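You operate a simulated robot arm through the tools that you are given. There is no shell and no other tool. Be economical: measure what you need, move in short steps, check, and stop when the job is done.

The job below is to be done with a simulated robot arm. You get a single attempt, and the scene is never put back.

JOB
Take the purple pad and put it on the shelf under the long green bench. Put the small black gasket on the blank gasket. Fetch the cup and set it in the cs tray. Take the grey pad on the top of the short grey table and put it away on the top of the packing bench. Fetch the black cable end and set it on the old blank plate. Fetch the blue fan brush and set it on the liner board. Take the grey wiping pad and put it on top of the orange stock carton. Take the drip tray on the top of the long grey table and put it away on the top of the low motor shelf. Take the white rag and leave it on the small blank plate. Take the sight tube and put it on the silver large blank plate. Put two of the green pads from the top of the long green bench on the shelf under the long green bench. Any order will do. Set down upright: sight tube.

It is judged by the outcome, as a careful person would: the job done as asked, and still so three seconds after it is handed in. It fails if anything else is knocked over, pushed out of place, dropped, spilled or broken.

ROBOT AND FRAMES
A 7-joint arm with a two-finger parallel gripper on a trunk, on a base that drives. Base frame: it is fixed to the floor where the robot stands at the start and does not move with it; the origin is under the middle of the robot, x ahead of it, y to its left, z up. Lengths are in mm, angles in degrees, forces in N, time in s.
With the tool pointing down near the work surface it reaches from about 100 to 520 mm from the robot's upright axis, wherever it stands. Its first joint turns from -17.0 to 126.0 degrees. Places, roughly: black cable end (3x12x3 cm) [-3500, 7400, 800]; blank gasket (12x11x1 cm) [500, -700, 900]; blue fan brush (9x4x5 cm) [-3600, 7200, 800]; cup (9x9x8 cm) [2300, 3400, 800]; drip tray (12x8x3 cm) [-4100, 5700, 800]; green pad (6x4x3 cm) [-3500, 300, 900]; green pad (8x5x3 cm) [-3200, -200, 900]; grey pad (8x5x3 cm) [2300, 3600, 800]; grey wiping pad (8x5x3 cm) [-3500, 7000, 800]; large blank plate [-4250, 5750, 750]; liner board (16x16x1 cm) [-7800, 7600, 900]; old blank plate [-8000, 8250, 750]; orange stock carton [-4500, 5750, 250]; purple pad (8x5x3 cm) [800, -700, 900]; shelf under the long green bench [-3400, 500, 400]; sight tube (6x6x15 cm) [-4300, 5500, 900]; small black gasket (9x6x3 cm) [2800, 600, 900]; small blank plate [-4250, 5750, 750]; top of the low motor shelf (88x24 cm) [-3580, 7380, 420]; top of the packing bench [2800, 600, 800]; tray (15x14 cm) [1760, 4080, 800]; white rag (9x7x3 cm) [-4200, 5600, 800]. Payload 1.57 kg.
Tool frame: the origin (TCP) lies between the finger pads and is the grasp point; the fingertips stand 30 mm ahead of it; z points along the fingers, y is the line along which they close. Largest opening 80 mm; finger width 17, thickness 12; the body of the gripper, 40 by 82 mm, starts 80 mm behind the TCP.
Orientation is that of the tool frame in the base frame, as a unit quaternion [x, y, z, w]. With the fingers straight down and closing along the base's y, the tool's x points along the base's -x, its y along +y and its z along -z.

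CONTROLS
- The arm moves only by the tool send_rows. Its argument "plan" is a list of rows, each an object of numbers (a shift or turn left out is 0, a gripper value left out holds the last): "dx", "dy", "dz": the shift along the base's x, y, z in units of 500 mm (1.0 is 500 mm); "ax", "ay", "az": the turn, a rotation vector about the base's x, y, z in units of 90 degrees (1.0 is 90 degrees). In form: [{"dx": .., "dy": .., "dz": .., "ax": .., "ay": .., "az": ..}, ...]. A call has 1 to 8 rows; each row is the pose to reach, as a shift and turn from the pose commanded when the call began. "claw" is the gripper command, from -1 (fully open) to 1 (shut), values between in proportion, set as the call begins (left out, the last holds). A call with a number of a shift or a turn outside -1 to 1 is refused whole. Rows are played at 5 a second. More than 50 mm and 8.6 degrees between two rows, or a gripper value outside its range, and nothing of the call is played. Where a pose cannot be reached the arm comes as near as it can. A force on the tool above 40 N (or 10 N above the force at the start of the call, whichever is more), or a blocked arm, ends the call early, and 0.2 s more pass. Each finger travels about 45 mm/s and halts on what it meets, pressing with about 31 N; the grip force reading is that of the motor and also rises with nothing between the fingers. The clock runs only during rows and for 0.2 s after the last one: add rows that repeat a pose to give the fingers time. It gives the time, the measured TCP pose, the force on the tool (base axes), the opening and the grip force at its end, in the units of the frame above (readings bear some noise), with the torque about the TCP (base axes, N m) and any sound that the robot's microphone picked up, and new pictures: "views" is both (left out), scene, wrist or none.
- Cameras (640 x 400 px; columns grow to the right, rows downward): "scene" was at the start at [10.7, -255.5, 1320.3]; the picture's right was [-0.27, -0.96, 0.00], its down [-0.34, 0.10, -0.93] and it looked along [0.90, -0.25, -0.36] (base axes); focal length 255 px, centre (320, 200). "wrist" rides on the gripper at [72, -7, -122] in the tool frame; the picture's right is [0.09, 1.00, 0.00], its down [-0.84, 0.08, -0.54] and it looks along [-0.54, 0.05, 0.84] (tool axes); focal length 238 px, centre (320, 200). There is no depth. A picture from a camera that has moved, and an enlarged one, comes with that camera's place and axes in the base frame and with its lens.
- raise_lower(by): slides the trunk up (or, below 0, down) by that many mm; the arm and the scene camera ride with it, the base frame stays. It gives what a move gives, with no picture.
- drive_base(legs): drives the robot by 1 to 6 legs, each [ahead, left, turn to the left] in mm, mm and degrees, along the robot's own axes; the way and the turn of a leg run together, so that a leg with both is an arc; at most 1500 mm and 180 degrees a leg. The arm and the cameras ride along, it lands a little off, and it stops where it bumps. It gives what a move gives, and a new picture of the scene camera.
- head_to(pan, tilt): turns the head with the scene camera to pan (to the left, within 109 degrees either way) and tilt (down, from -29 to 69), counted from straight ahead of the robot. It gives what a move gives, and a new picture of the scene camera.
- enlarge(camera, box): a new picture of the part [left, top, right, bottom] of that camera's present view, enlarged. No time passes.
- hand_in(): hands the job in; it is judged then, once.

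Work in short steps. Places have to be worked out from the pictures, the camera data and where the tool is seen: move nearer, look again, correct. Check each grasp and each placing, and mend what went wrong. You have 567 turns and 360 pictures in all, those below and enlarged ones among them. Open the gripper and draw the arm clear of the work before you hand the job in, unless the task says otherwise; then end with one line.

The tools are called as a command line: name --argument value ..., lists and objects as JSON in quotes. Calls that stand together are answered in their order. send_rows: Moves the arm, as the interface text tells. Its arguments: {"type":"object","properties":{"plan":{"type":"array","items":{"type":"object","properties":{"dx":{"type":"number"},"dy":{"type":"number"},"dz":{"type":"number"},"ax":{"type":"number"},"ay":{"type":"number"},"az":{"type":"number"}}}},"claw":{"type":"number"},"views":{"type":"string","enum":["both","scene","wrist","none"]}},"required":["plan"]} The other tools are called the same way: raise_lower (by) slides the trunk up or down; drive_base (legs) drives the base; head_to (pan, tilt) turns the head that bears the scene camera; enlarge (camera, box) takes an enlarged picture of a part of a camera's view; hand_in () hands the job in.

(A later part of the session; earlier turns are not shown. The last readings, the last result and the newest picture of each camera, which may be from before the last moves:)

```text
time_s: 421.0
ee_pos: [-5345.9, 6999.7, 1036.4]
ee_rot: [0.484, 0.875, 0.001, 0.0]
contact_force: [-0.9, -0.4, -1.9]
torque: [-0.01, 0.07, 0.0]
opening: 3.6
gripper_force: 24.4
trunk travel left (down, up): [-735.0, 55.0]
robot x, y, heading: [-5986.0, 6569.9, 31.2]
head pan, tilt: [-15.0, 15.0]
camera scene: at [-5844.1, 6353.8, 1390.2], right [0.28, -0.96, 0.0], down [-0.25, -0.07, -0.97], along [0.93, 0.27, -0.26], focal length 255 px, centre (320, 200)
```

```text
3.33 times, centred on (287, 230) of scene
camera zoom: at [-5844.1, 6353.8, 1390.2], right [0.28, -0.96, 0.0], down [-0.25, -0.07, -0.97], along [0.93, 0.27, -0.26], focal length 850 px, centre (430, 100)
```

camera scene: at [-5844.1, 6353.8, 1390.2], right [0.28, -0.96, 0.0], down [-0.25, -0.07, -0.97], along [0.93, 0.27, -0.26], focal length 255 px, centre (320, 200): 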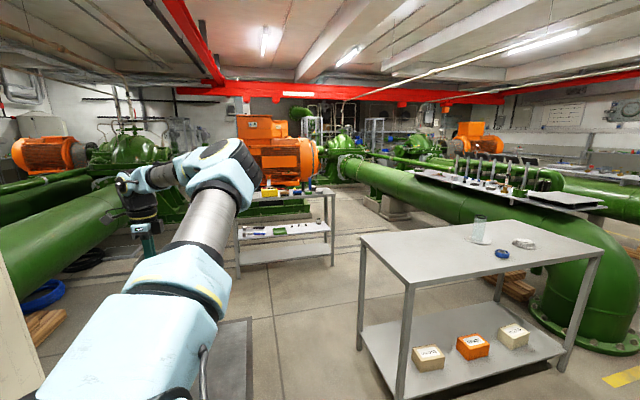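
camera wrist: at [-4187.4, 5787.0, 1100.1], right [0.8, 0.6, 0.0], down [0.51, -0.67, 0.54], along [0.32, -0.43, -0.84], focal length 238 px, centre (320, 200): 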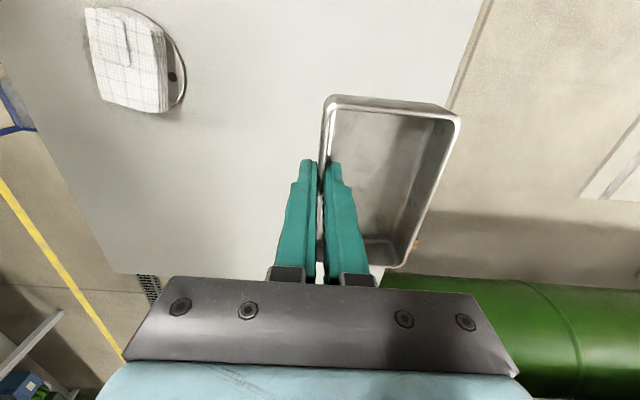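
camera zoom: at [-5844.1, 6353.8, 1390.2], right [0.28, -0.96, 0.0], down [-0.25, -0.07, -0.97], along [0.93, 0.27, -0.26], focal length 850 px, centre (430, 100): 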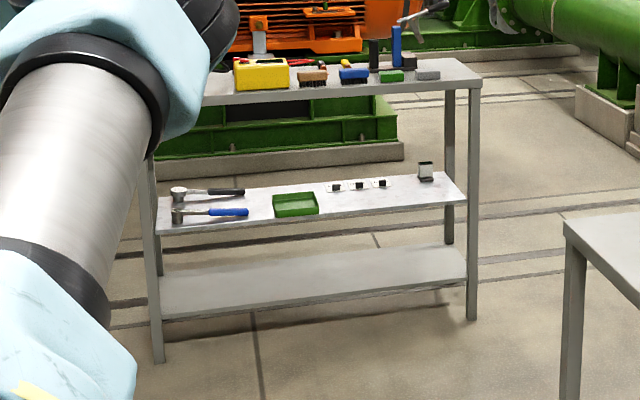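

The motor shelf is the middle shelf (z≈420) under a table top, so I need a tilted grasp with the tool closing sideways. I'll first yaw the tool +90°, set the tray down on the free far end of the grey table, and regrasp it tilted.

send_rows --plan '[{"az": 0.09}, {"az": 0.18}, {"az": 0.27}, {"az": 0.36}, {"az": 0.45}, {"az": 0.54}]' --views "none"

send_rows --plan '[{"az": 0.09}, {"az": 0.18}, {"az": 0.27}, {"az": 0.36}, {"az": 0.44}]' --views "none"

drive_base --legs '[[0, -1050, 0], [330, 0, 0]]'

send_rows --plan '[{"dx": -0.06, "dy": -0.036}, {"dx": -0.12, "dy": -0.072}]' --views "wrist"

```text
time_s: 422.4
ee_pos: [-5345.9, 6998.4, 1036.9]
ee_rot: [0.079, 0.997, 0.0, -0.001]
contact_force: [-0.6, -0.1, -2.2]
torque: [-0.1, 0.03, 0.0]
opening: 3.8
gripper_force: 24.2
trunk travel left (down, up): [-735.0, 55.0]
robot x, y, heading: [-5985.5, 6563.2, 31.1]
head pan, tilt: [-15.0, 15.0]
```

```text
time_s: 423.6
ee_pos: [-5345.3, 6999.2, 1037.1]
ee_rot: [-0.263, 0.965, 0.0, -0.002]
contact_force: [-0.7, 0.5, -2.8]
torque: [-0.08, -0.04, 0.02]
opening: 3.4
gripper_force: 24.7
trunk travel left (down, up): [-735.0, 55.0]
robot x, y, heading: [-5986.0, 6565.4, 31.2]
head pan, tilt: [-15.0, 15.0]
```

```text
time_s: 430.8
ee_pos: [-4518.4, 6269.4, 1035.1]
ee_rot: [-0.261, 0.965, 0.0, -0.002]
contact_force: [-0.7, -0.7, -3.0]
torque: [-0.11, 0.0, 0.0]
opening: 3.6
gripper_force: 24.5
trunk travel left (down, up): [-735.0, 55.0]
robot x, y, heading: [-5161.0, 5838.2, 31.2]
head pan, tilt: [-15.0, 15.0]
camera scene: at [-5019.1, 5625.8, 1390.3], right [0.27, -0.96, 0.0], down [-0.25, -0.07, -0.97], along [0.93, 0.26, -0.26], focal length 255 px, centre (320, 200)
```

scene: 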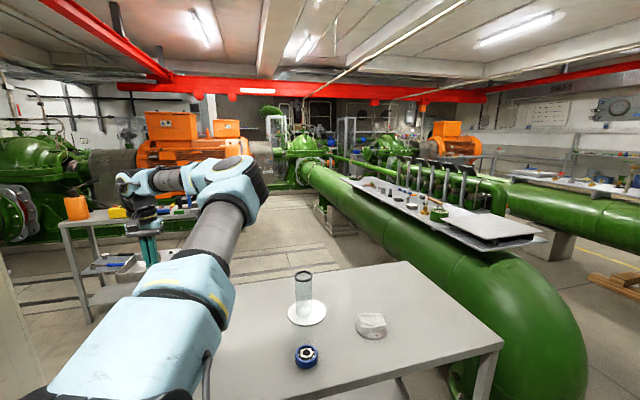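

```text
time_s: 431.4
ee_pos: [-4577.2, 6234.5, 1036.3]
ee_rot: [-0.261, 0.965, 0.0, 0.0]
contact_force: [0.5, 0.3, -3.1]
torque: [-0.07, -0.02, 0.01]
opening: 3.6
gripper_force: 24.8
trunk travel left (down, up): [-735.0, 55.0]
robot x, y, heading: [-5159.5, 5842.8, 31.0]
head pan, tilt: [-15.0, 15.0]
camera wrist: at [-4637.4, 6193.4, 1160.1], right [-0.58, 0.81, 0.0], down [0.68, 0.49, 0.54], along [0.44, 0.31, -0.84], focal length 238 px, centre (320, 200)
```

wrist: 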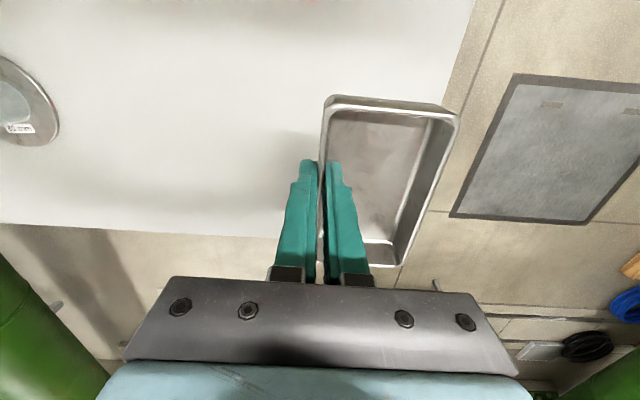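

I shift 120 right and 60 back over solid table, then lower the tray.

send_rows --plan '[{"dx": 0.006, "dy": -0.09}, {"dx": 0.012, "dy": -0.18}, {"dx": 0.018, "dy": -0.268}, {"dx": 0.018, "dy": -0.268, "dz": -0.09}, {"dx": 0.018, "dy": -0.268, "dz": -0.18}, {"dx": 0.018, "dy": -0.268, "dz": -0.27}]' --views "wrist"

```text
time_s: 432.8
ee_pos: [-4570.1, 6100.1, 903.0]
ee_rot: [-0.261, 0.965, 0.0, 0.0]
contact_force: [-0.2, -0.5, -3.2]
torque: [-0.06, -0.03, 0.0]
opening: 3.5
gripper_force: 24.7
trunk travel left (down, up): [-735.0, 55.0]
robot x, y, heading: [-5159.3, 5836.7, 31.0]
head pan, tilt: [-15.0, 15.0]
camera wrist: at [-4628.2, 6058.2, 1025.7], right [-0.58, 0.81, 0.0], down [0.68, 0.49, 0.54], along [0.44, 0.31, -0.84], focal length 238 px, centre (320, 200)
```

wrist: 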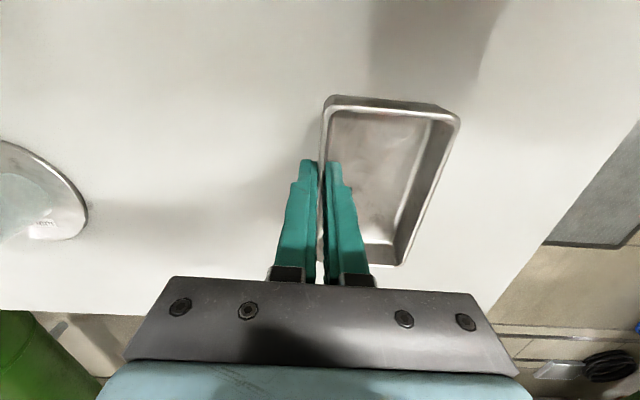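

Good free spot. I lower to contact.

send_rows --plan '[{"dz": -0.08}, {"dz": -0.118}, {"dz": -0.126}, {"dz": -0.132}, {"dz": -0.138}]' --views "none"

```text
time_s: 434.0
ee_pos: [-4569.5, 6099.6, 833.7]
ee_rot: [-0.26, 0.965, 0.001, 0.001]
contact_force: [2.4, -3.2, 21.4]
torque: [-0.03, -0.07, -0.02]
opening: 3.9
gripper_force: 24.8
trunk travel left (down, up): [-735.0, 55.0]
robot x, y, heading: [-5160.6, 5839.5, 31.0]
head pan, tilt: [-15.0, 15.0]
```

Contact. I open, rise 75 and tilt 38° forward.

send_rows --plan '[{}, {}, {"dz": 0.05}, {"dz": 0.15}]' --claw -0.1 --views "none"

send_rows --plan '[{"ax": 0.042, "ay": -0.073}, {"ax": 0.085, "ay": -0.146}, {"ax": 0.127, "ay": -0.218}, {"ax": 0.17, "ay": -0.291}, {"ax": 0.212, "ay": -0.364}]' --views "wrist"

```text
time_s: 435.0
ee_pos: [-4569.3, 6100.6, 906.5]
ee_rot: [-0.261, 0.965, -0.001, -0.002]
contact_force: [0.7, 0.7, 1.0]
torque: [0.01, 0.02, 0.01]
opening: 44.0
gripper_force: 0.1
trunk travel left (down, up): [-735.0, 55.0]
robot x, y, heading: [-5160.1, 5838.9, 30.8]
head pan, tilt: [-15.0, 15.0]
```

```text
time_s: 436.2
ee_pos: [-4569.6, 6098.2, 907.2]
ee_rot: [-0.247, 0.913, 0.086, 0.314]
contact_force: [-0.1, 0.4, -0.6]
torque: [-0.02, 0.0, 0.0]
opening: 44.2
gripper_force: 0.1
trunk travel left (down, up): [-735.0, 55.0]
robot x, y, heading: [-5153.3, 5839.4, 31.1]
head pan, tilt: [-15.0, 15.0]
camera wrist: at [-4680.6, 6028.4, 961.5], right [-0.56, 0.82, -0.06], down [0.24, 0.23, 0.94], along [0.79, 0.52, -0.33], focal length 238 px, centre (320, 200)
```

wrist: 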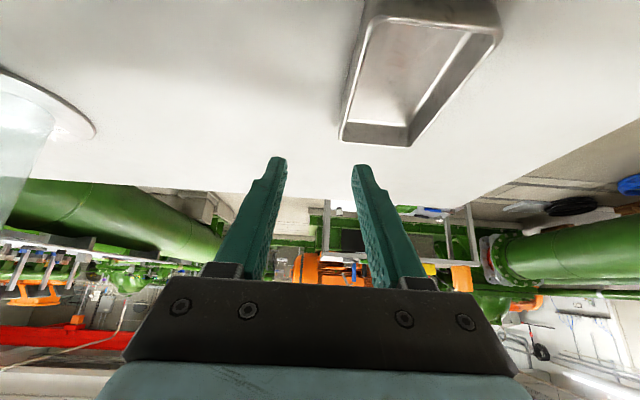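

I lower onto the same wall, slightly behind its middle, and pinch again.

send_rows --plan '[{"dx": -0.018, "dy": -0.01, "dz": -0.05}, {"dx": -0.018, "dy": -0.01, "dz": -0.1}, {"dx": -0.018, "dy": -0.01, "dz": -0.138}]' --views "wrist"

```text
time_s: 437.0
ee_pos: [-4578.7, 6095.2, 836.8]
ee_rot: [-0.246, 0.913, 0.084, 0.314]
contact_force: [-0.8, -0.2, 0.1]
torque: [0.02, -0.02, -0.02]
opening: 44.0
gripper_force: 0.0
trunk travel left (down, up): [-735.0, 55.0]
robot x, y, heading: [-5160.8, 5842.1, 31.0]
head pan, tilt: [-15.0, 15.0]
camera wrist: at [-4689.3, 6022.9, 892.1], right [-0.56, 0.82, -0.06], down [0.24, 0.23, 0.94], along [0.79, 0.52, -0.33], focal length 238 px, centre (320, 200)
```

wrist: 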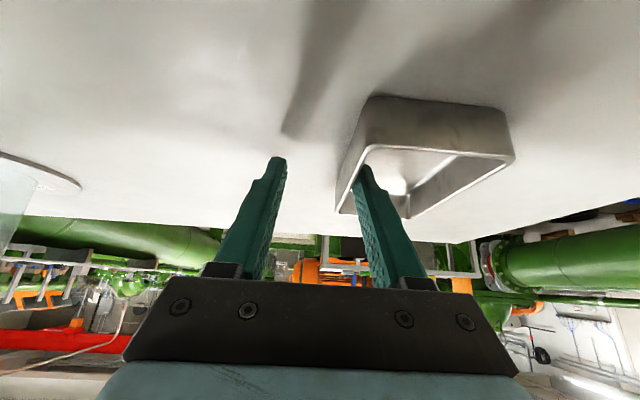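

The wall is between the fingers. I close and lift.

send_rows --plan '[{}, {}, {}, {}, {}]' --claw 1 --views "none"

send_rows --plan '[{"dz": 0.04}, {"dz": 0.12}, {"dz": 0.2}, {"dz": 0.28}]' --views "both"

```text
time_s: 438.2
ee_pos: [-4578.3, 6095.9, 838.6]
ee_rot: [-0.246, 0.914, 0.084, 0.313]
contact_force: [-0.4, 0.8, -0.3]
torque: [0.06, -0.01, 0.05]
opening: 3.6
gripper_force: 24.9
trunk travel left (down, up): [-735.0, 55.0]
robot x, y, heading: [-5159.4, 5839.4, 30.9]
head pan, tilt: [-15.0, 15.0]
```

```text
time_s: 439.2
ee_pos: [-4579.1, 6094.6, 978.3]
ee_rot: [-0.246, 0.914, 0.084, 0.313]
contact_force: [0.4, -0.8, -2.8]
torque: [-0.07, -0.01, 0.03]
opening: 3.7
gripper_force: 25.0
trunk travel left (down, up): [-735.0, 55.0]
robot x, y, heading: [-5162.5, 5841.4, 30.8]
head pan, tilt: [-15.0, 15.0]
camera scene: at [-5018.4, 5625.8, 1390.1], right [0.27, -0.96, 0.0], down [-0.25, -0.07, -0.97], along [0.93, 0.26, -0.26], focal length 255 px, centre (320, 200)
camera wrist: at [-4689.2, 6023.0, 1032.4], right [-0.56, 0.82, -0.06], down [0.25, 0.23, 0.94], along [0.79, 0.52, -0.33], focal length 238 px, centre (320, 200)
```

scene: 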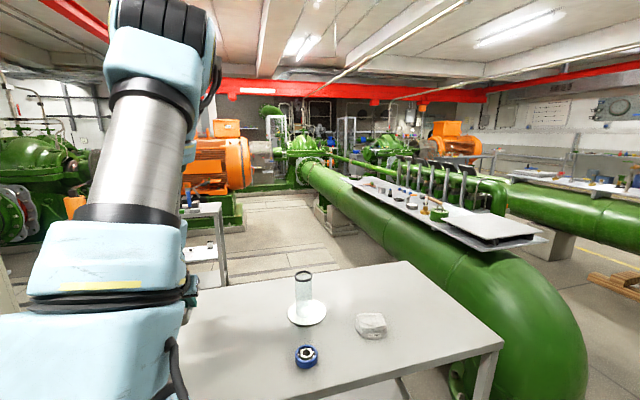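
wrist: 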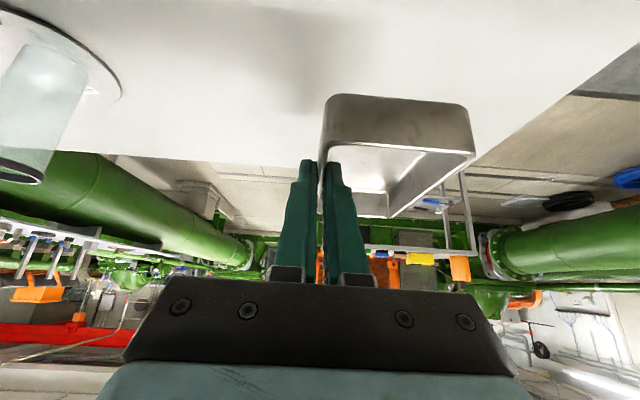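

The tray is held with the tilted tool. I back off the table and drive around toward the motor table, stopping short of it.

drive_base --legs '[[-330, 0, 0], [0, 900, 0], [1500, 0, 0]]'

head_to --pan -15 --tilt 25

```text
time_s: 452.8
ee_pos: [-4015.9, 7456.2, 979.5]
ee_rot: [-0.242, 0.915, 0.082, 0.313]
contact_force: [0.1, -1.1, -2.8]
torque: [-0.1, -0.02, 0.02]
opening: 3.7
gripper_force: 24.5
trunk travel left (down, up): [-735.0, 55.0]
robot x, y, heading: [-4599.7, 7205.0, 30.1]
head pan, tilt: [-15.0, 15.0]
camera scene: at [-4462.7, 6990.6, 1390.3], right [0.26, -0.96, 0.0], down [-0.25, -0.07, -0.97], along [0.93, 0.25, -0.26], focal length 255 px, centre (320, 200)
```

scene: 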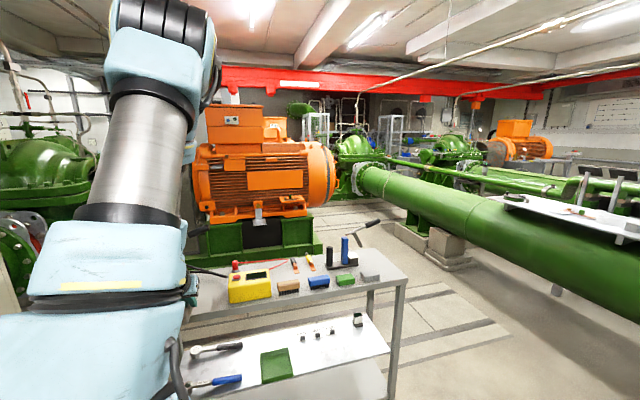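

```text
time_s: 453.5
ee_pos: [-4017.8, 7454.7, 978.9]
ee_rot: [-0.241, 0.915, 0.083, 0.314]
contact_force: [-0.3, 0.4, -2.0]
torque: [-0.07, -0.01, -0.01]
opening: 3.8
gripper_force: 24.5
trunk travel left (down, up): [-735.0, 55.0]
robot x, y, heading: [-4599.4, 7197.1, 30.3]
head pan, tilt: [-15.0, 25.0]
camera scene: at [-4463.9, 6990.2, 1374.1], right [0.26, -0.96, 0.0], down [-0.41, -0.11, -0.91], along [0.87, 0.24, -0.42], focal length 255 px, centre (320, 200)
```

scene: 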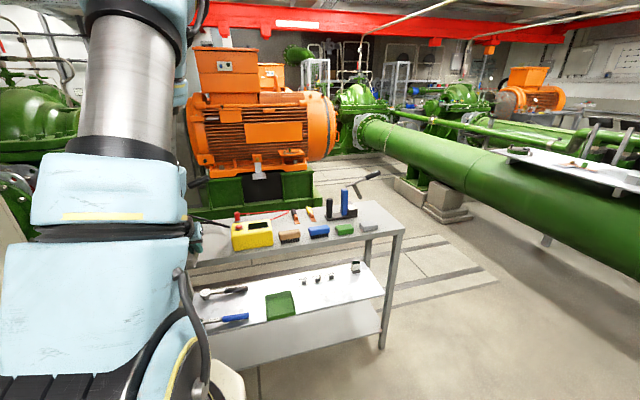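

I zoom to identify the items on the motor table and the shelf.

enlarge --camera "scene" --box '[180, 160, 436, 320]'

enlarge --camera "scene" --box '[190, 165, 390, 290]'

```text
2.50 times, centred on (308, 240) of scene
camera zoom: at [-4463.9, 6990.2, 1374.1], right [0.26, -0.96, 0.0], down [-0.41, -0.11, -0.91], along [0.87, 0.24, -0.42], focal length 637 px, centre (350, 100)
```

zoom: 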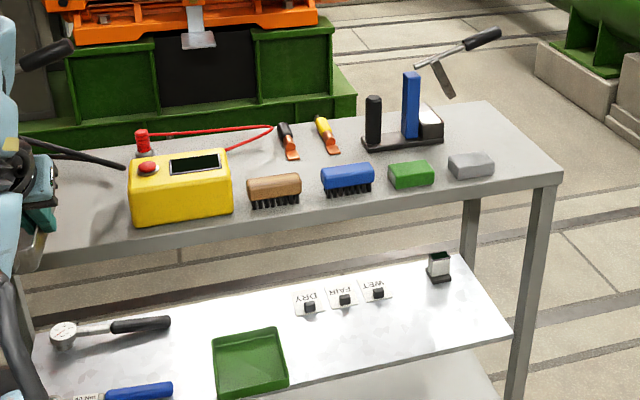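

```text
3.20 times, centred on (290, 228) of scene
camera zoom: at [-4463.9, 6990.2, 1374.1], right [0.26, -0.96, 0.0], down [-0.41, -0.11, -0.91], along [0.87, 0.24, -0.42], focal length 816 px, centre (416, 112)
```

zoom: 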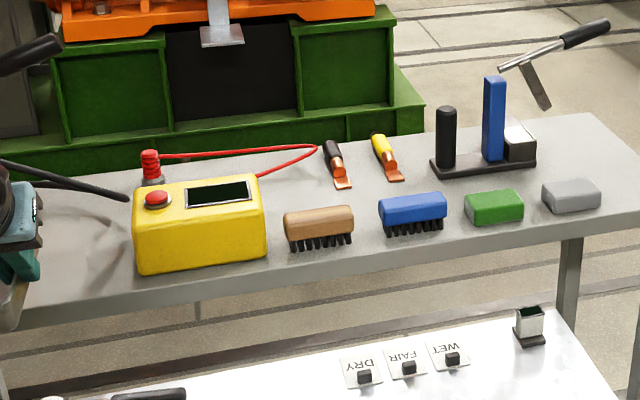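

Identified: the black cable end (clip), the blue brush and the grey pad are on top; the middle shelf has free front space right of the green tray. I sidestep right 400, then lower to shelf level.

drive_base --legs '[[0, -407, 0]]'

raise_lower --by -400

raise_lower --by -50

head_to --pan 5 --tilt 20

```text
time_s: 455.9
ee_pos: [-3822.7, 7123.3, 977.6]
ee_rot: [-0.237, 0.916, 0.081, 0.313]
contact_force: [-0.2, 0.0, -2.2]
torque: [-0.12, 0.0, 0.01]
opening: 3.6
gripper_force: 24.8
trunk travel left (down, up): [-735.0, 55.0]
robot x, y, heading: [-4408.5, 6876.0, 30.4]
head pan, tilt: [-15.0, 25.0]
stopped in leg 1: the robot was blocked; the commanded pose is now the measured one
camera scene: at [-4272.0, 6662.5, 1374.1], right [0.26, -0.97, 0.0], down [-0.41, -0.11, -0.91], along [0.88, 0.23, -0.42], focal length 255 px, centre (320, 200)
```

scene: 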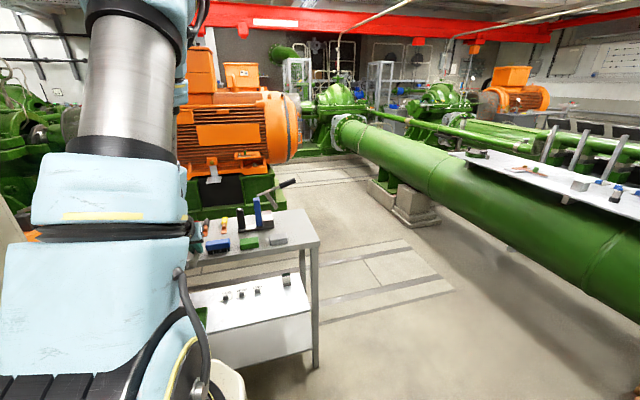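

```text
time_s: 459.8
ee_pos: [-3821.4, 7123.3, 579.0]
ee_rot: [-0.237, 0.916, 0.081, 0.314]
contact_force: [0.2, 0.2, -1.1]
torque: [-0.11, 0.0, 0.0]
opening: 3.5
gripper_force: 24.6
trunk travel left (down, up): [-335.0, 455.0]
robot x, y, heading: [-4405.2, 6881.7, 29.8]
head pan, tilt: [-15.0, 25.0]
```

```text
time_s: 460.7
ee_pos: [-3821.8, 7123.4, 528.4]
ee_rot: [-0.237, 0.916, 0.081, 0.313]
contact_force: [0.2, -0.2, -2.0]
torque: [-0.1, 0.02, 0.0]
opening: 3.7
gripper_force: 24.3
trunk travel left (down, up): [-285.0, 505.0]
robot x, y, heading: [-4412.9, 6876.8, 29.9]
head pan, tilt: [-15.0, 25.0]
```

```text
time_s: 461.5
ee_pos: [-3823.1, 7122.9, 527.6]
ee_rot: [-0.238, 0.916, 0.081, 0.314]
contact_force: [0.3, 0.2, -2.1]
torque: [-0.11, -0.02, -0.02]
opening: 3.5
gripper_force: 24.2
trunk travel left (down, up): [-285.0, 505.0]
robot x, y, heading: [-4406.3, 6874.2, 30.0]
head pan, tilt: [5.0, 20.0]
camera scene: at [-4284.7, 6692.0, 932.1], right [0.57, -0.82, 0.0], down [-0.28, -0.2, -0.94], along [0.77, 0.54, -0.34], focal length 255 px, centre (320, 200)
```

scene: 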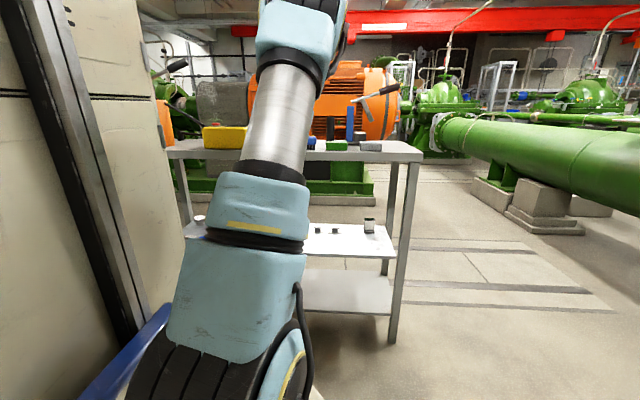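

The sidestep was blocked 30 mm short, probably by the grey table's end. I step back left 40 and check that the grey table's things are undisturbed.

drive_base --legs '[[0, 40, 0]]'

head_to --pan -105 --tilt 20

```text
time_s: 462.4
ee_pos: [-3841.4, 7158.5, 528.8]
ee_rot: [-0.238, 0.916, 0.081, 0.314]
contact_force: [0.0, -0.7, -2.0]
torque: [-0.11, -0.01, 0.0]
opening: 3.7
gripper_force: 24.4
trunk travel left (down, up): [-285.0, 505.0]
robot x, y, heading: [-4429.5, 6913.0, 30.1]
head pan, tilt: [5.0, 20.0]
camera scene: at [-4304.7, 6726.8, 932.1], right [0.57, -0.82, 0.0], down [-0.28, -0.2, -0.94], along [0.77, 0.54, -0.34], focal length 255 px, centre (320, 200)
```

scene: 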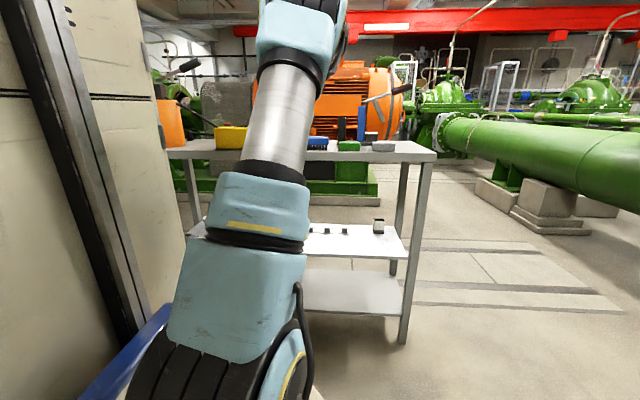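

```text
time_s: 464.3
ee_pos: [-3843.0, 7157.2, 528.0]
ee_rot: [-0.238, 0.916, 0.082, 0.314]
contact_force: [-0.4, 0.2, -3.2]
torque: [-0.1, -0.01, 0.02]
opening: 3.7
gripper_force: 24.5
trunk travel left (down, up): [-285.0, 505.0]
robot x, y, heading: [-4429.2, 6910.8, 29.9]
head pan, tilt: [-105.0, 20.0]
camera scene: at [-4356.9, 6583.5, 932.2], right [-0.97, -0.26, 0.0], down [-0.09, 0.33, -0.94], along [0.24, -0.91, -0.34], focal length 255 px, centre (320, 200)
```

scene: 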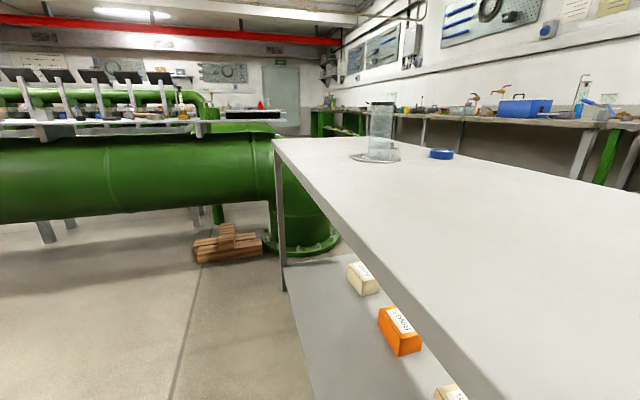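

The grey table and the tube are undisturbed. I lower to z≈485 and drive in under the motor table's edge, with the head turned to watch.

raise_lower --by -43

head_to --pan -5 --tilt 25

drive_base --legs '[[200, 0, 0]]'

send_rows --plan '[{}]' --views "wrist"

```text
time_s: 465.1
ee_pos: [-3842.9, 7157.2, 484.8]
ee_rot: [-0.237, 0.916, 0.081, 0.314]
contact_force: [0.2, -0.4, -2.5]
torque: [-0.09, 0.01, 0.01]
opening: 3.8
gripper_force: 24.0
trunk travel left (down, up): [-242.0, 548.0]
robot x, y, heading: [-4428.3, 6914.6, 29.9]
head pan, tilt: [-105.0, 20.0]
```

```text
time_s: 466.9
ee_pos: [-3841.4, 7158.6, 485.4]
ee_rot: [-0.237, 0.916, 0.081, 0.314]
contact_force: [0.5, -0.2, -2.5]
torque: [-0.09, 0.02, -0.02]
opening: 3.6
gripper_force: 25.2
trunk travel left (down, up): [-242.0, 548.0]
robot x, y, heading: [-4425.6, 6911.6, 30.2]
head pan, tilt: [-5.0, 25.0]
camera scene: at [-4297.4, 6712.3, 881.1], right [0.42, -0.91, 0.0], down [-0.38, -0.18, -0.91], along [0.82, 0.38, -0.42], focal length 255 px, centre (320, 200)
```

scene: 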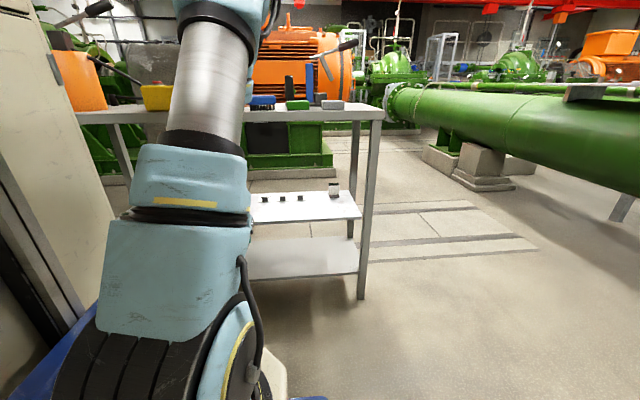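

```text
time_s: 468.5
ee_pos: [-3666.9, 7257.4, 484.7]
ee_rot: [-0.237, 0.916, 0.082, 0.314]
contact_force: [-0.8, -0.2, -2.9]
torque: [-0.11, 0.03, 0.01]
opening: 3.9
gripper_force: 24.2
trunk travel left (down, up): [-242.0, 548.0]
robot x, y, heading: [-4256.2, 7012.3, 30.0]
head pan, tilt: [-5.0, 25.0]
camera scene: at [-4122.9, 6812.8, 881.1], right [0.42, -0.91, 0.0], down [-0.38, -0.18, -0.91], along [0.82, 0.38, -0.42], focal length 255 px, centre (320, 200)
```

scene: 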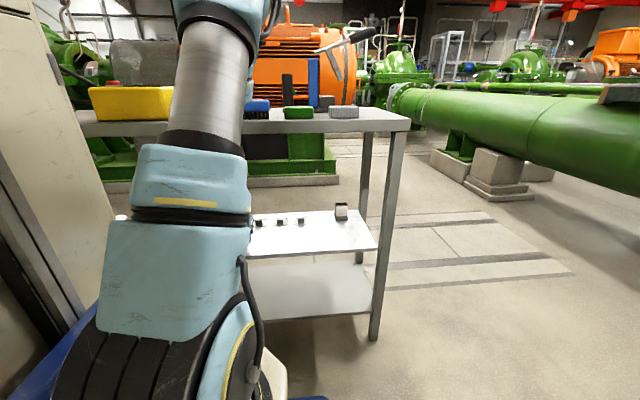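

```text
time_s: 468.9
ee_pos: [-3668.0, 7258.3, 484.5]
ee_rot: [-0.238, 0.916, 0.082, 0.312]
contact_force: [0.1, 0.2, -2.8]
torque: [-0.07, -0.02, 0.0]
opening: 3.7
gripper_force: 24.1
trunk travel left (down, up): [-242.0, 548.0]
robot x, y, heading: [-4254.3, 7012.9, 30.0]
head pan, tilt: [-5.0, 25.0]
camera wrist: at [-3779.7, 7188.7, 539.1], right [-0.55, 0.84, -0.06], down [0.25, 0.23, 0.94], along [0.8, 0.5, -0.33], focal length 238 px, centre (320, 200)
```

wrist: 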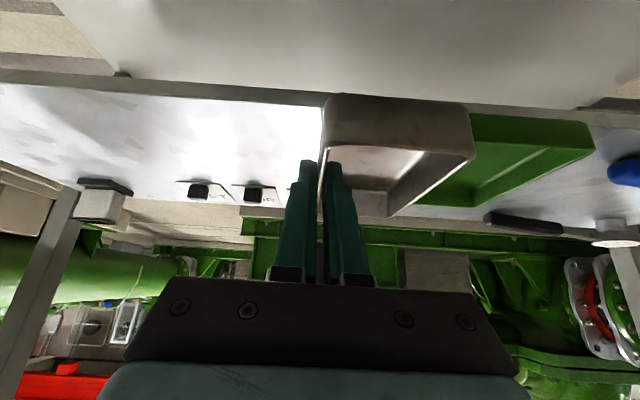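

The drip tray faces the free shelf area beside the green tray. I shift 120 right and 70 in with the arm, then look.

send_rows --plan '[{"dx": 0.04, "dy": -0.07}, {"dx": 0.08, "dy": -0.14}, {"dx": 0.122, "dy": -0.206}, {"dx": 0.18, "dy": -0.17}, {"dx": 0.242, "dy": -0.136}]' --views "both"

```text
time_s: 470.1
ee_pos: [-3547.0, 7189.8, 485.4]
ee_rot: [-0.238, 0.916, 0.081, 0.313]
contact_force: [0.4, -0.7, -2.9]
torque: [-0.08, 0.02, -0.02]
opening: 3.6
gripper_force: 24.5
trunk travel left (down, up): [-242.0, 548.0]
robot x, y, heading: [-4251.3, 7014.3, 29.5]
head pan, tilt: [-5.0, 25.0]
camera scene: at [-4123.0, 6812.7, 881.1], right [0.42, -0.91, 0.0], down [-0.38, -0.18, -0.91], along [0.82, 0.38, -0.42], focal length 255 px, centre (320, 200)
camera wrist: at [-3658.8, 7121.1, 539.5], right [-0.55, 0.83, -0.06], down [0.25, 0.23, 0.94], along [0.8, 0.5, -0.33], focal length 238 px, centre (320, 200)
```

scene: 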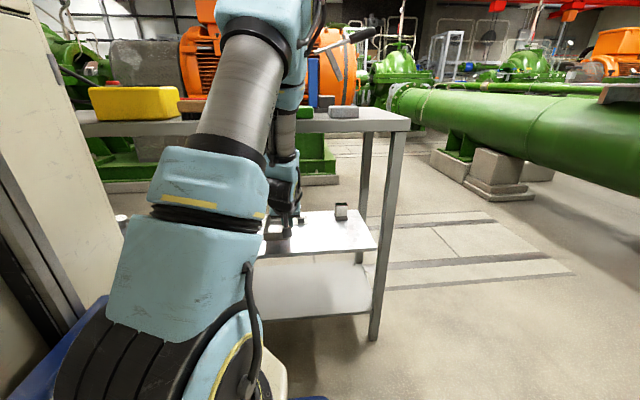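
wrist: 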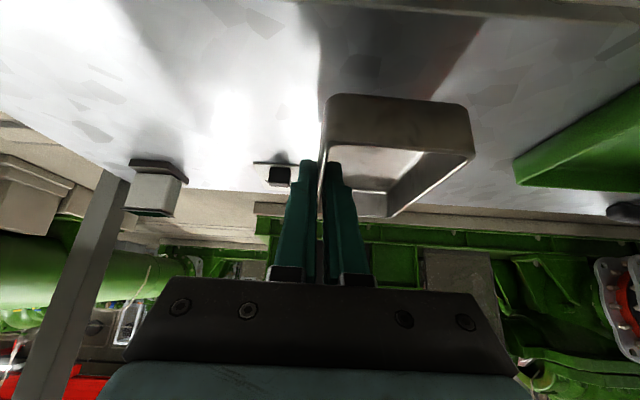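

The tray would sit just in front of the small cube cards with ~14 mm clearance. I pull back 6 mm and lower gently to contact.

send_rows --plan '[{"dx": -0.01, "dy": -0.006}, {"dx": -0.01, "dy": -0.006, "dz": -0.02}, {"dx": -0.01, "dy": -0.006, "dz": -0.035}, {"dx": -0.01, "dy": -0.006, "dz": -0.045}, {"dx": -0.01, "dy": -0.006, "dz": -0.053}, {"dx": -0.01, "dy": -0.006, "dz": -0.06}]' --views "wrist"

```text
time_s: 471.5
ee_pos: [-3550.6, 7186.8, 454.6]
ee_rot: [-0.237, 0.916, 0.082, 0.314]
contact_force: [0.3, -0.1, -2.8]
torque: [-0.08, 0.0, -0.01]
opening: 3.6
gripper_force: 24.7
trunk travel left (down, up): [-242.0, 548.0]
robot x, y, heading: [-4253.5, 7012.2, 29.9]
head pan, tilt: [-5.0, 25.0]
camera wrist: at [-3663.5, 7117.8, 509.3], right [-0.55, 0.84, -0.06], down [0.25, 0.23, 0.94], along [0.8, 0.5, -0.33], focal length 238 px, centre (320, 200)
```

wrist: 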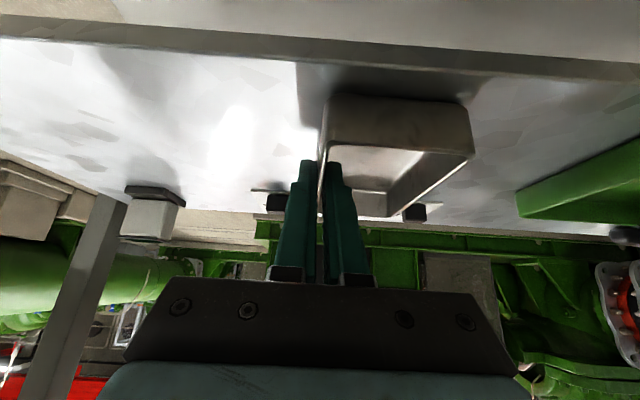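

Not touching yet. I continue in small steps.

send_rows --plan '[{"dz": -0.006}, {"dz": -0.012}, {"dz": -0.018}, {"dz": -0.024}, {"dz": -0.03}, {"dz": -0.036}]' --views "wrist"

```text
time_s: 472.5
ee_pos: [-3548.8, 7187.4, 448.0]
ee_rot: [-0.238, 0.914, 0.081, 0.318]
contact_force: [-4.0, -1.4, 18.5]
torque: [-0.21, 0.65, 0.07]
opening: 3.7
gripper_force: 24.8
trunk travel left (down, up): [-242.0, 548.0]
robot x, y, heading: [-4252.8, 7010.6, 29.9]
head pan, tilt: [-5.0, 25.0]
stopped in row 5: the force on the tool passed its limit at 45 N (the readings are from after the stop); the commanded pose is now the measured one
camera wrist: at [-3661.9, 7118.8, 500.2], right [-0.55, 0.83, -0.06], down [0.24, 0.23, 0.94], along [0.8, 0.5, -0.32], focal length 238 px, centre (320, 200)
```

wrist: 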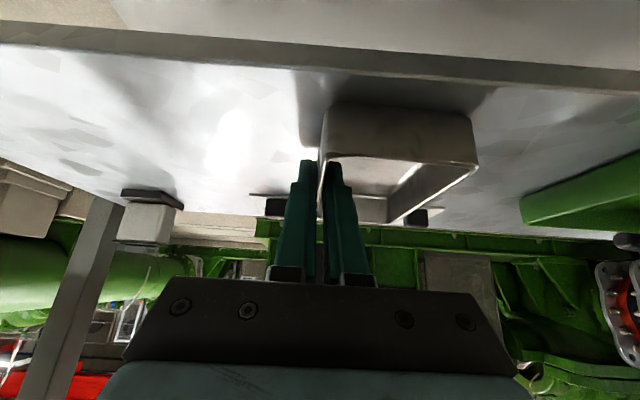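

It's seated. I open a little, rise vertically out of the tray, then retract backward.

send_rows --plan '[{"dz": 0.002}, {"dz": 0.002}, {"dz": 0.002}, {"dz": 0.05}, {"dz": 0.09}, {"dz": 0.09, "dx": -0.08, "dy": -0.045}, {"dz": 0.09, "dx": -0.16, "dy": -0.09}]' --claw 0.1 --views "wrist"

```text
time_s: 474.1
ee_pos: [-3630.4, 7141.4, 491.5]
ee_rot: [-0.237, 0.915, 0.08, 0.317]
contact_force: [-0.6, 0.4, -0.2]
torque: [0.01, -0.03, -0.01]
opening: 36.0
gripper_force: 0.0
trunk travel left (down, up): [-242.0, 548.0]
robot x, y, heading: [-4250.2, 7013.3, 29.7]
head pan, tilt: [-5.0, 25.0]
camera wrist: at [-3742.4, 7072.4, 544.8], right [-0.55, 0.83, -0.06], down [0.24, 0.23, 0.94], along [0.8, 0.5, -0.33], focal length 238 px, centre (320, 200)
```

wrist: 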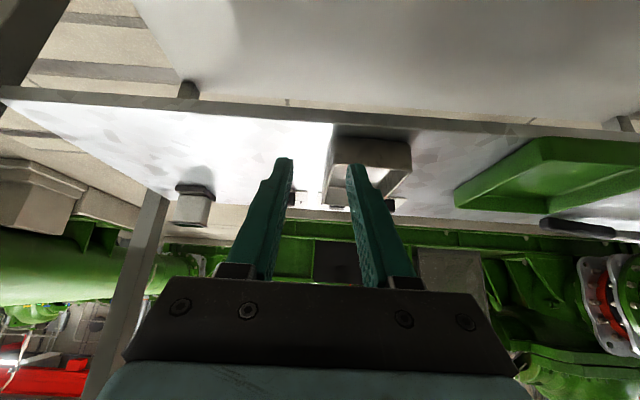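

The drip tray sits on the motor shelf. I back out, then raise for the grey wiping pad on the table top.

drive_base --legs '[[-230, 0, 0]]'

raise_lower --by 400

send_rows --plan '[{}, {}, {}]' --claw -1 --views "both"

```text
time_s: 475.9
ee_pos: [-3829.7, 7027.2, 491.9]
ee_rot: [-0.239, 0.914, 0.082, 0.317]
contact_force: [0.1, 0.4, 0.6]
torque: [-0.02, 0.0, 0.06]
opening: 36.3
gripper_force: 0.0
trunk travel left (down, up): [-242.0, 548.0]
robot x, y, heading: [-4452.3, 6896.7, 29.9]
head pan, tilt: [-5.0, 25.0]
camera scene: at [-4322.5, 6697.9, 881.1], right [0.42, -0.91, 0.0], down [-0.38, -0.18, -0.91], along [0.82, 0.38, -0.42], focal length 255 px, centre (320, 200)
```

scene: 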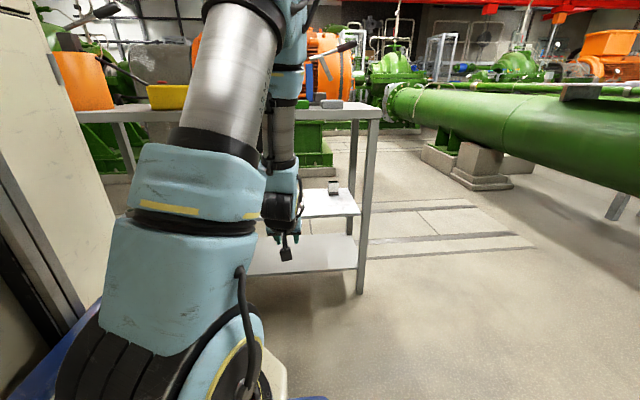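

```text
time_s: 479.7
ee_pos: [-3828.8, 7028.2, 891.2]
ee_rot: [-0.239, 0.914, 0.082, 0.316]
contact_force: [0.1, 0.6, -0.8]
torque: [0.02, 0.04, 0.02]
opening: 36.1
gripper_force: 0.0
trunk travel left (down, up): [-642.0, 148.0]
robot x, y, heading: [-4455.5, 6899.6, 30.1]
head pan, tilt: [-5.0, 25.0]
```

```text
time_s: 480.5
ee_pos: [-3828.8, 7027.1, 891.1]
ee_rot: [-0.239, 0.914, 0.082, 0.317]
contact_force: [0.9, -0.2, -0.5]
torque: [-0.04, 0.0, 0.0]
opening: 80.3
gripper_force: 0.1
trunk travel left (down, up): [-642.0, 148.0]
robot x, y, heading: [-4451.1, 6898.6, 29.7]
head pan, tilt: [-5.0, 25.0]
camera scene: at [-4322.5, 6697.9, 1281.1], right [0.42, -0.91, 0.0], down [-0.38, -0.18, -0.91], along [0.82, 0.38, -0.42], focal length 255 px, centre (320, 200)
camera wrist: at [-3941.9, 6958.1, 944.8], right [-0.55, 0.83, -0.06], down [0.24, 0.23, 0.94], along [0.8, 0.5, -0.33], focal length 238 px, centre (320, 200)
```

scene: 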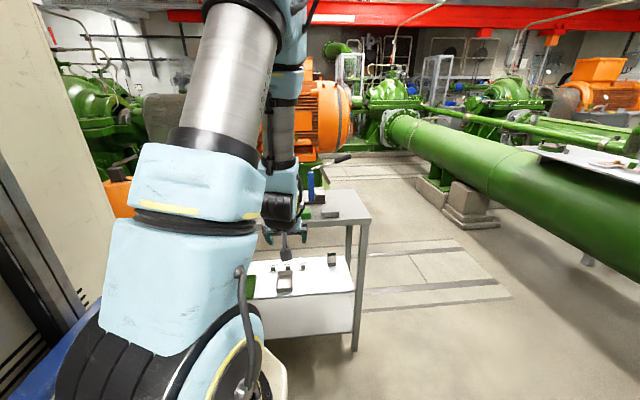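
wrist: 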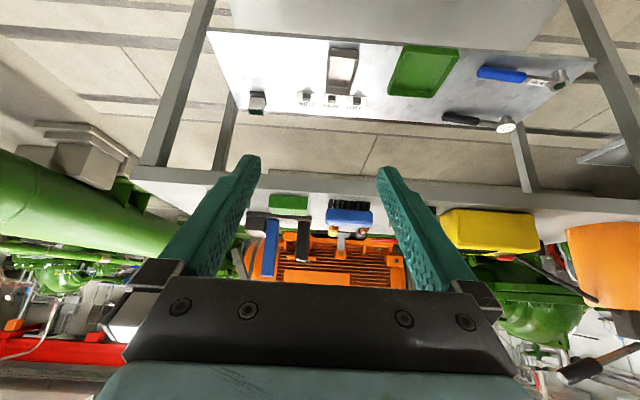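

The drip tray is seated fine. The grey pad is at about e≈1181 (world ≈(-3500,7028)). I rise a little, drive ahead 265, then sidestep right.

raise_lower --by 60

drive_base --legs '[[262, 0, 0], [0, -160, 0]]'

send_rows --plan '[{}]' --views "both"

```text
time_s: 481.5
ee_pos: [-3829.4, 7027.4, 951.8]
ee_rot: [-0.239, 0.915, 0.082, 0.316]
contact_force: [-0.4, -0.1, 0.6]
torque: [-0.02, 0.0, 0.03]
opening: 79.7
gripper_force: 0.1
trunk travel left (down, up): [-702.0, 88.0]
robot x, y, heading: [-4455.5, 6898.2, 29.9]
head pan, tilt: [-5.0, 25.0]
```

```text
time_s: 484.4
ee_pos: [-3523.1, 7019.3, 951.6]
ee_rot: [-0.238, 0.915, 0.082, 0.316]
contact_force: [0.2, 0.6, 1.3]
torque: [0.02, -0.01, 0.02]
opening: 80.1
gripper_force: 0.1
trunk travel left (down, up): [-702.0, 88.0]
robot x, y, heading: [-4146.6, 6890.5, 29.7]
head pan, tilt: [-5.0, 25.0]
camera scene: at [-4015.8, 6689.2, 1341.1], right [0.42, -0.91, 0.0], down [-0.38, -0.18, -0.91], along [0.82, 0.38, -0.42], focal length 255 px, centre (320, 200)
```

scene: 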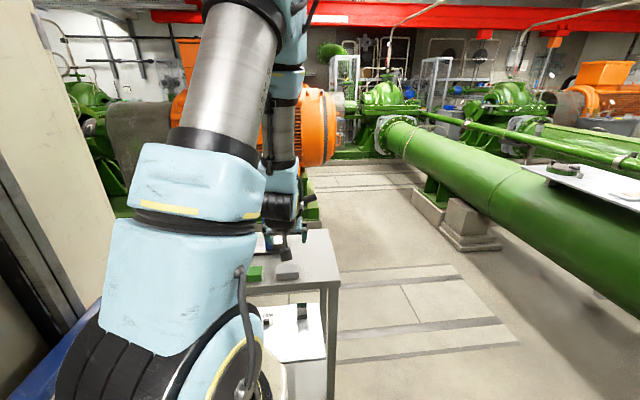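

```text
time_s: 484.8
ee_pos: [-3521.2, 7017.8, 950.8]
ee_rot: [-0.238, 0.914, 0.081, 0.317]
contact_force: [-0.5, 0.4, -0.4]
torque: [0.01, 0.0, 0.02]
opening: 80.1
gripper_force: 0.0
trunk travel left (down, up): [-702.0, 88.0]
robot x, y, heading: [-4142.3, 6892.7, 29.7]
head pan, tilt: [-5.0, 25.0]
camera scene: at [-4015.8, 6689.2, 1341.1], right [0.42, -0.91, 0.0], down [-0.38, -0.18, -0.91], along [0.82, 0.38, -0.42], focal length 255 px, centre (320, 200)
camera wrist: at [-3635.0, 6948.9, 1004.8], right [-0.55, 0.83, -0.06], down [0.24, 0.23, 0.94], along [0.8, 0.5, -0.33], focal length 238 px, centre (320, 200)
```

scene: 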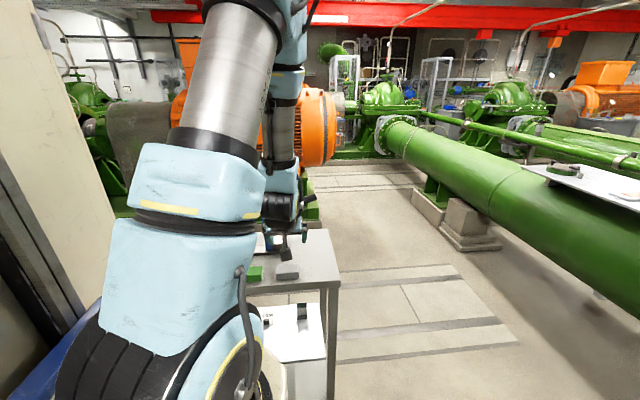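
wrist: 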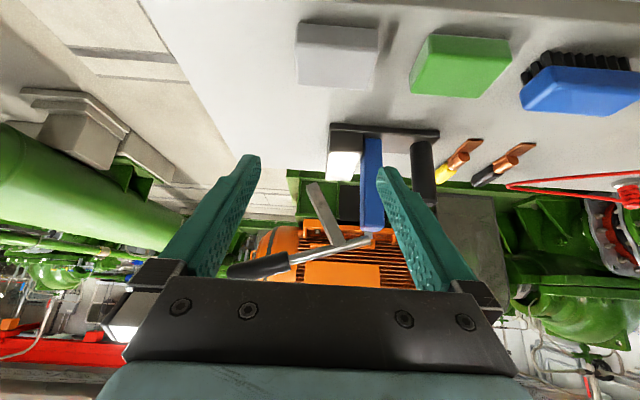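

The pad is clear in view; its centre is about (-3500,7039), nearly aligned. I move to (-3507,7035) and descend part way.

send_rows --plan '[{"dx": 0.028, "dy": 0.034, "dz": -0.05}, {"dx": 0.028, "dy": 0.034, "dz": -0.12}, {"dx": 0.028, "dy": 0.034, "dz": -0.16}]' --views "wrist"

```text
time_s: 485.6
ee_pos: [-3508.6, 7035.7, 873.0]
ee_rot: [-0.238, 0.914, 0.081, 0.317]
contact_force: [-0.1, 0.6, 0.6]
torque: [0.02, 0.02, -0.02]
opening: 80.0
gripper_force: 0.2
trunk travel left (down, up): [-702.0, 88.0]
robot x, y, heading: [-4146.2, 6890.3, 29.8]
head pan, tilt: [-5.0, 25.0]
camera wrist: at [-3621.3, 6966.5, 925.1], right [-0.55, 0.83, -0.06], down [0.24, 0.23, 0.94], along [0.8, 0.5, -0.33], focal length 238 px, centre (320, 200)
```

wrist: 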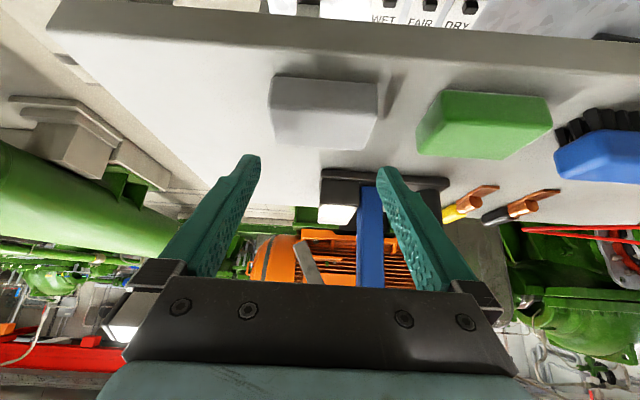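

Aligned laterally. I lower to 833 and grip.

send_rows --plan '[{"dz": -0.04}, {"dz": -0.078}]' --views "none"

send_rows --plan '[{}, {}, {}, {}]' --claw 1 --views "none"

send_rows --plan '[{"dz": 0.05}, {"dz": 0.14}, {"dz": 0.23}]' --views "wrist"

```text
time_s: 486.2
ee_pos: [-3508.1, 7035.7, 833.4]
ee_rot: [-0.237, 0.915, 0.081, 0.316]
contact_force: [0.5, -0.1, 0.1]
torque: [0.0, 0.03, -0.02]
opening: 79.7
gripper_force: 0.1
trunk travel left (down, up): [-702.0, 88.0]
robot x, y, heading: [-4146.7, 6889.7, 29.8]
head pan, tilt: [-5.0, 25.0]
```

```text
time_s: 487.2
ee_pos: [-3506.6, 7035.7, 832.6]
ee_rot: [-0.239, 0.915, 0.082, 0.316]
contact_force: [0.0, -0.2, 0.4]
torque: [-0.02, 0.02, 0.0]
opening: 69.1
gripper_force: 31.1
trunk travel left (down, up): [-702.0, 88.0]
robot x, y, heading: [-4146.0, 6891.9, 30.2]
head pan, tilt: [-5.0, 25.0]
```

```text
time_s: 488.0
ee_pos: [-3506.4, 7035.4, 947.0]
ee_rot: [-0.238, 0.914, 0.082, 0.317]
contact_force: [0.7, -0.5, -0.4]
torque: [0.01, 0.03, 0.01]
opening: 69.0
gripper_force: 30.9
trunk travel left (down, up): [-702.0, 88.0]
robot x, y, heading: [-4146.0, 6888.7, 29.8]
head pan, tilt: [-5.0, 25.0]
camera wrist: at [-3619.8, 6965.9, 1001.5], right [-0.55, 0.83, -0.06], down [0.24, 0.23, 0.94], along [0.8, 0.5, -0.33], focal length 238 px, centre (320, 200)
```

wrist: 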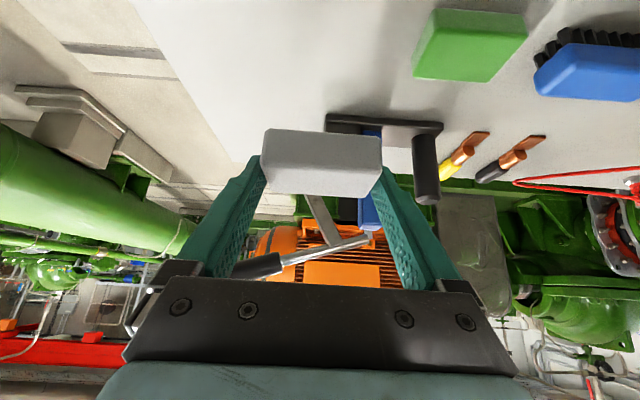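

The grey pad is held. I go left to clear the grey table's end, back out to the corridor, and sidestep right to face the orange carton.

drive_base --legs '[[0, 260, 0], [-900, 0, 0], [-830, 0, 0], [0, -800, 0]]'

head_to --pan -5 --tilt 30

```text
time_s: 502.1
ee_pos: [-4741.0, 5712.3, 948.8]
ee_rot: [-0.239, 0.914, 0.082, 0.316]
contact_force: [1.0, -0.3, -0.8]
torque: [-0.01, 0.0, 0.02]
opening: 68.7
gripper_force: 31.1
trunk travel left (down, up): [-702.0, 88.0]
robot x, y, heading: [-5382.2, 5569.7, 30.1]
head pan, tilt: [-5.0, 25.0]
camera scene: at [-5247.0, 5365.5, 1341.1], right [0.42, -0.91, 0.0], down [-0.38, -0.18, -0.91], along [0.82, 0.39, -0.42], focal length 255 px, centre (320, 200)
```

scene: 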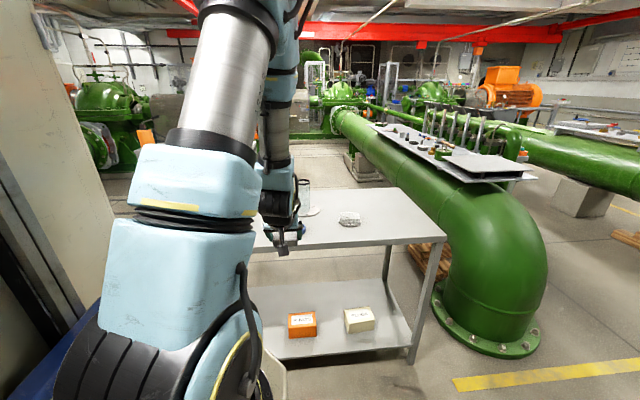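

```text
time_s: 502.8
ee_pos: [-4739.5, 5713.6, 947.9]
ee_rot: [-0.24, 0.914, 0.083, 0.317]
contact_force: [-0.1, 0.7, -0.3]
torque: [0.0, 0.0, 0.07]
opening: 68.5
gripper_force: 31.2
trunk travel left (down, up): [-702.0, 88.0]
robot x, y, heading: [-5377.0, 5561.8, 30.1]
head pan, tilt: [-5.0, 30.0]
camera scene: at [-5248.5, 5364.8, 1333.1], right [0.42, -0.91, 0.0], down [-0.45, -0.21, -0.87], along [0.78, 0.37, -0.5], focal length 255 px, centre (320, 200)
```

scene: 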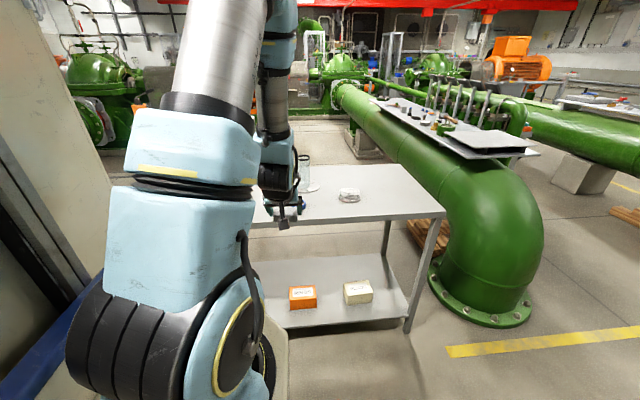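

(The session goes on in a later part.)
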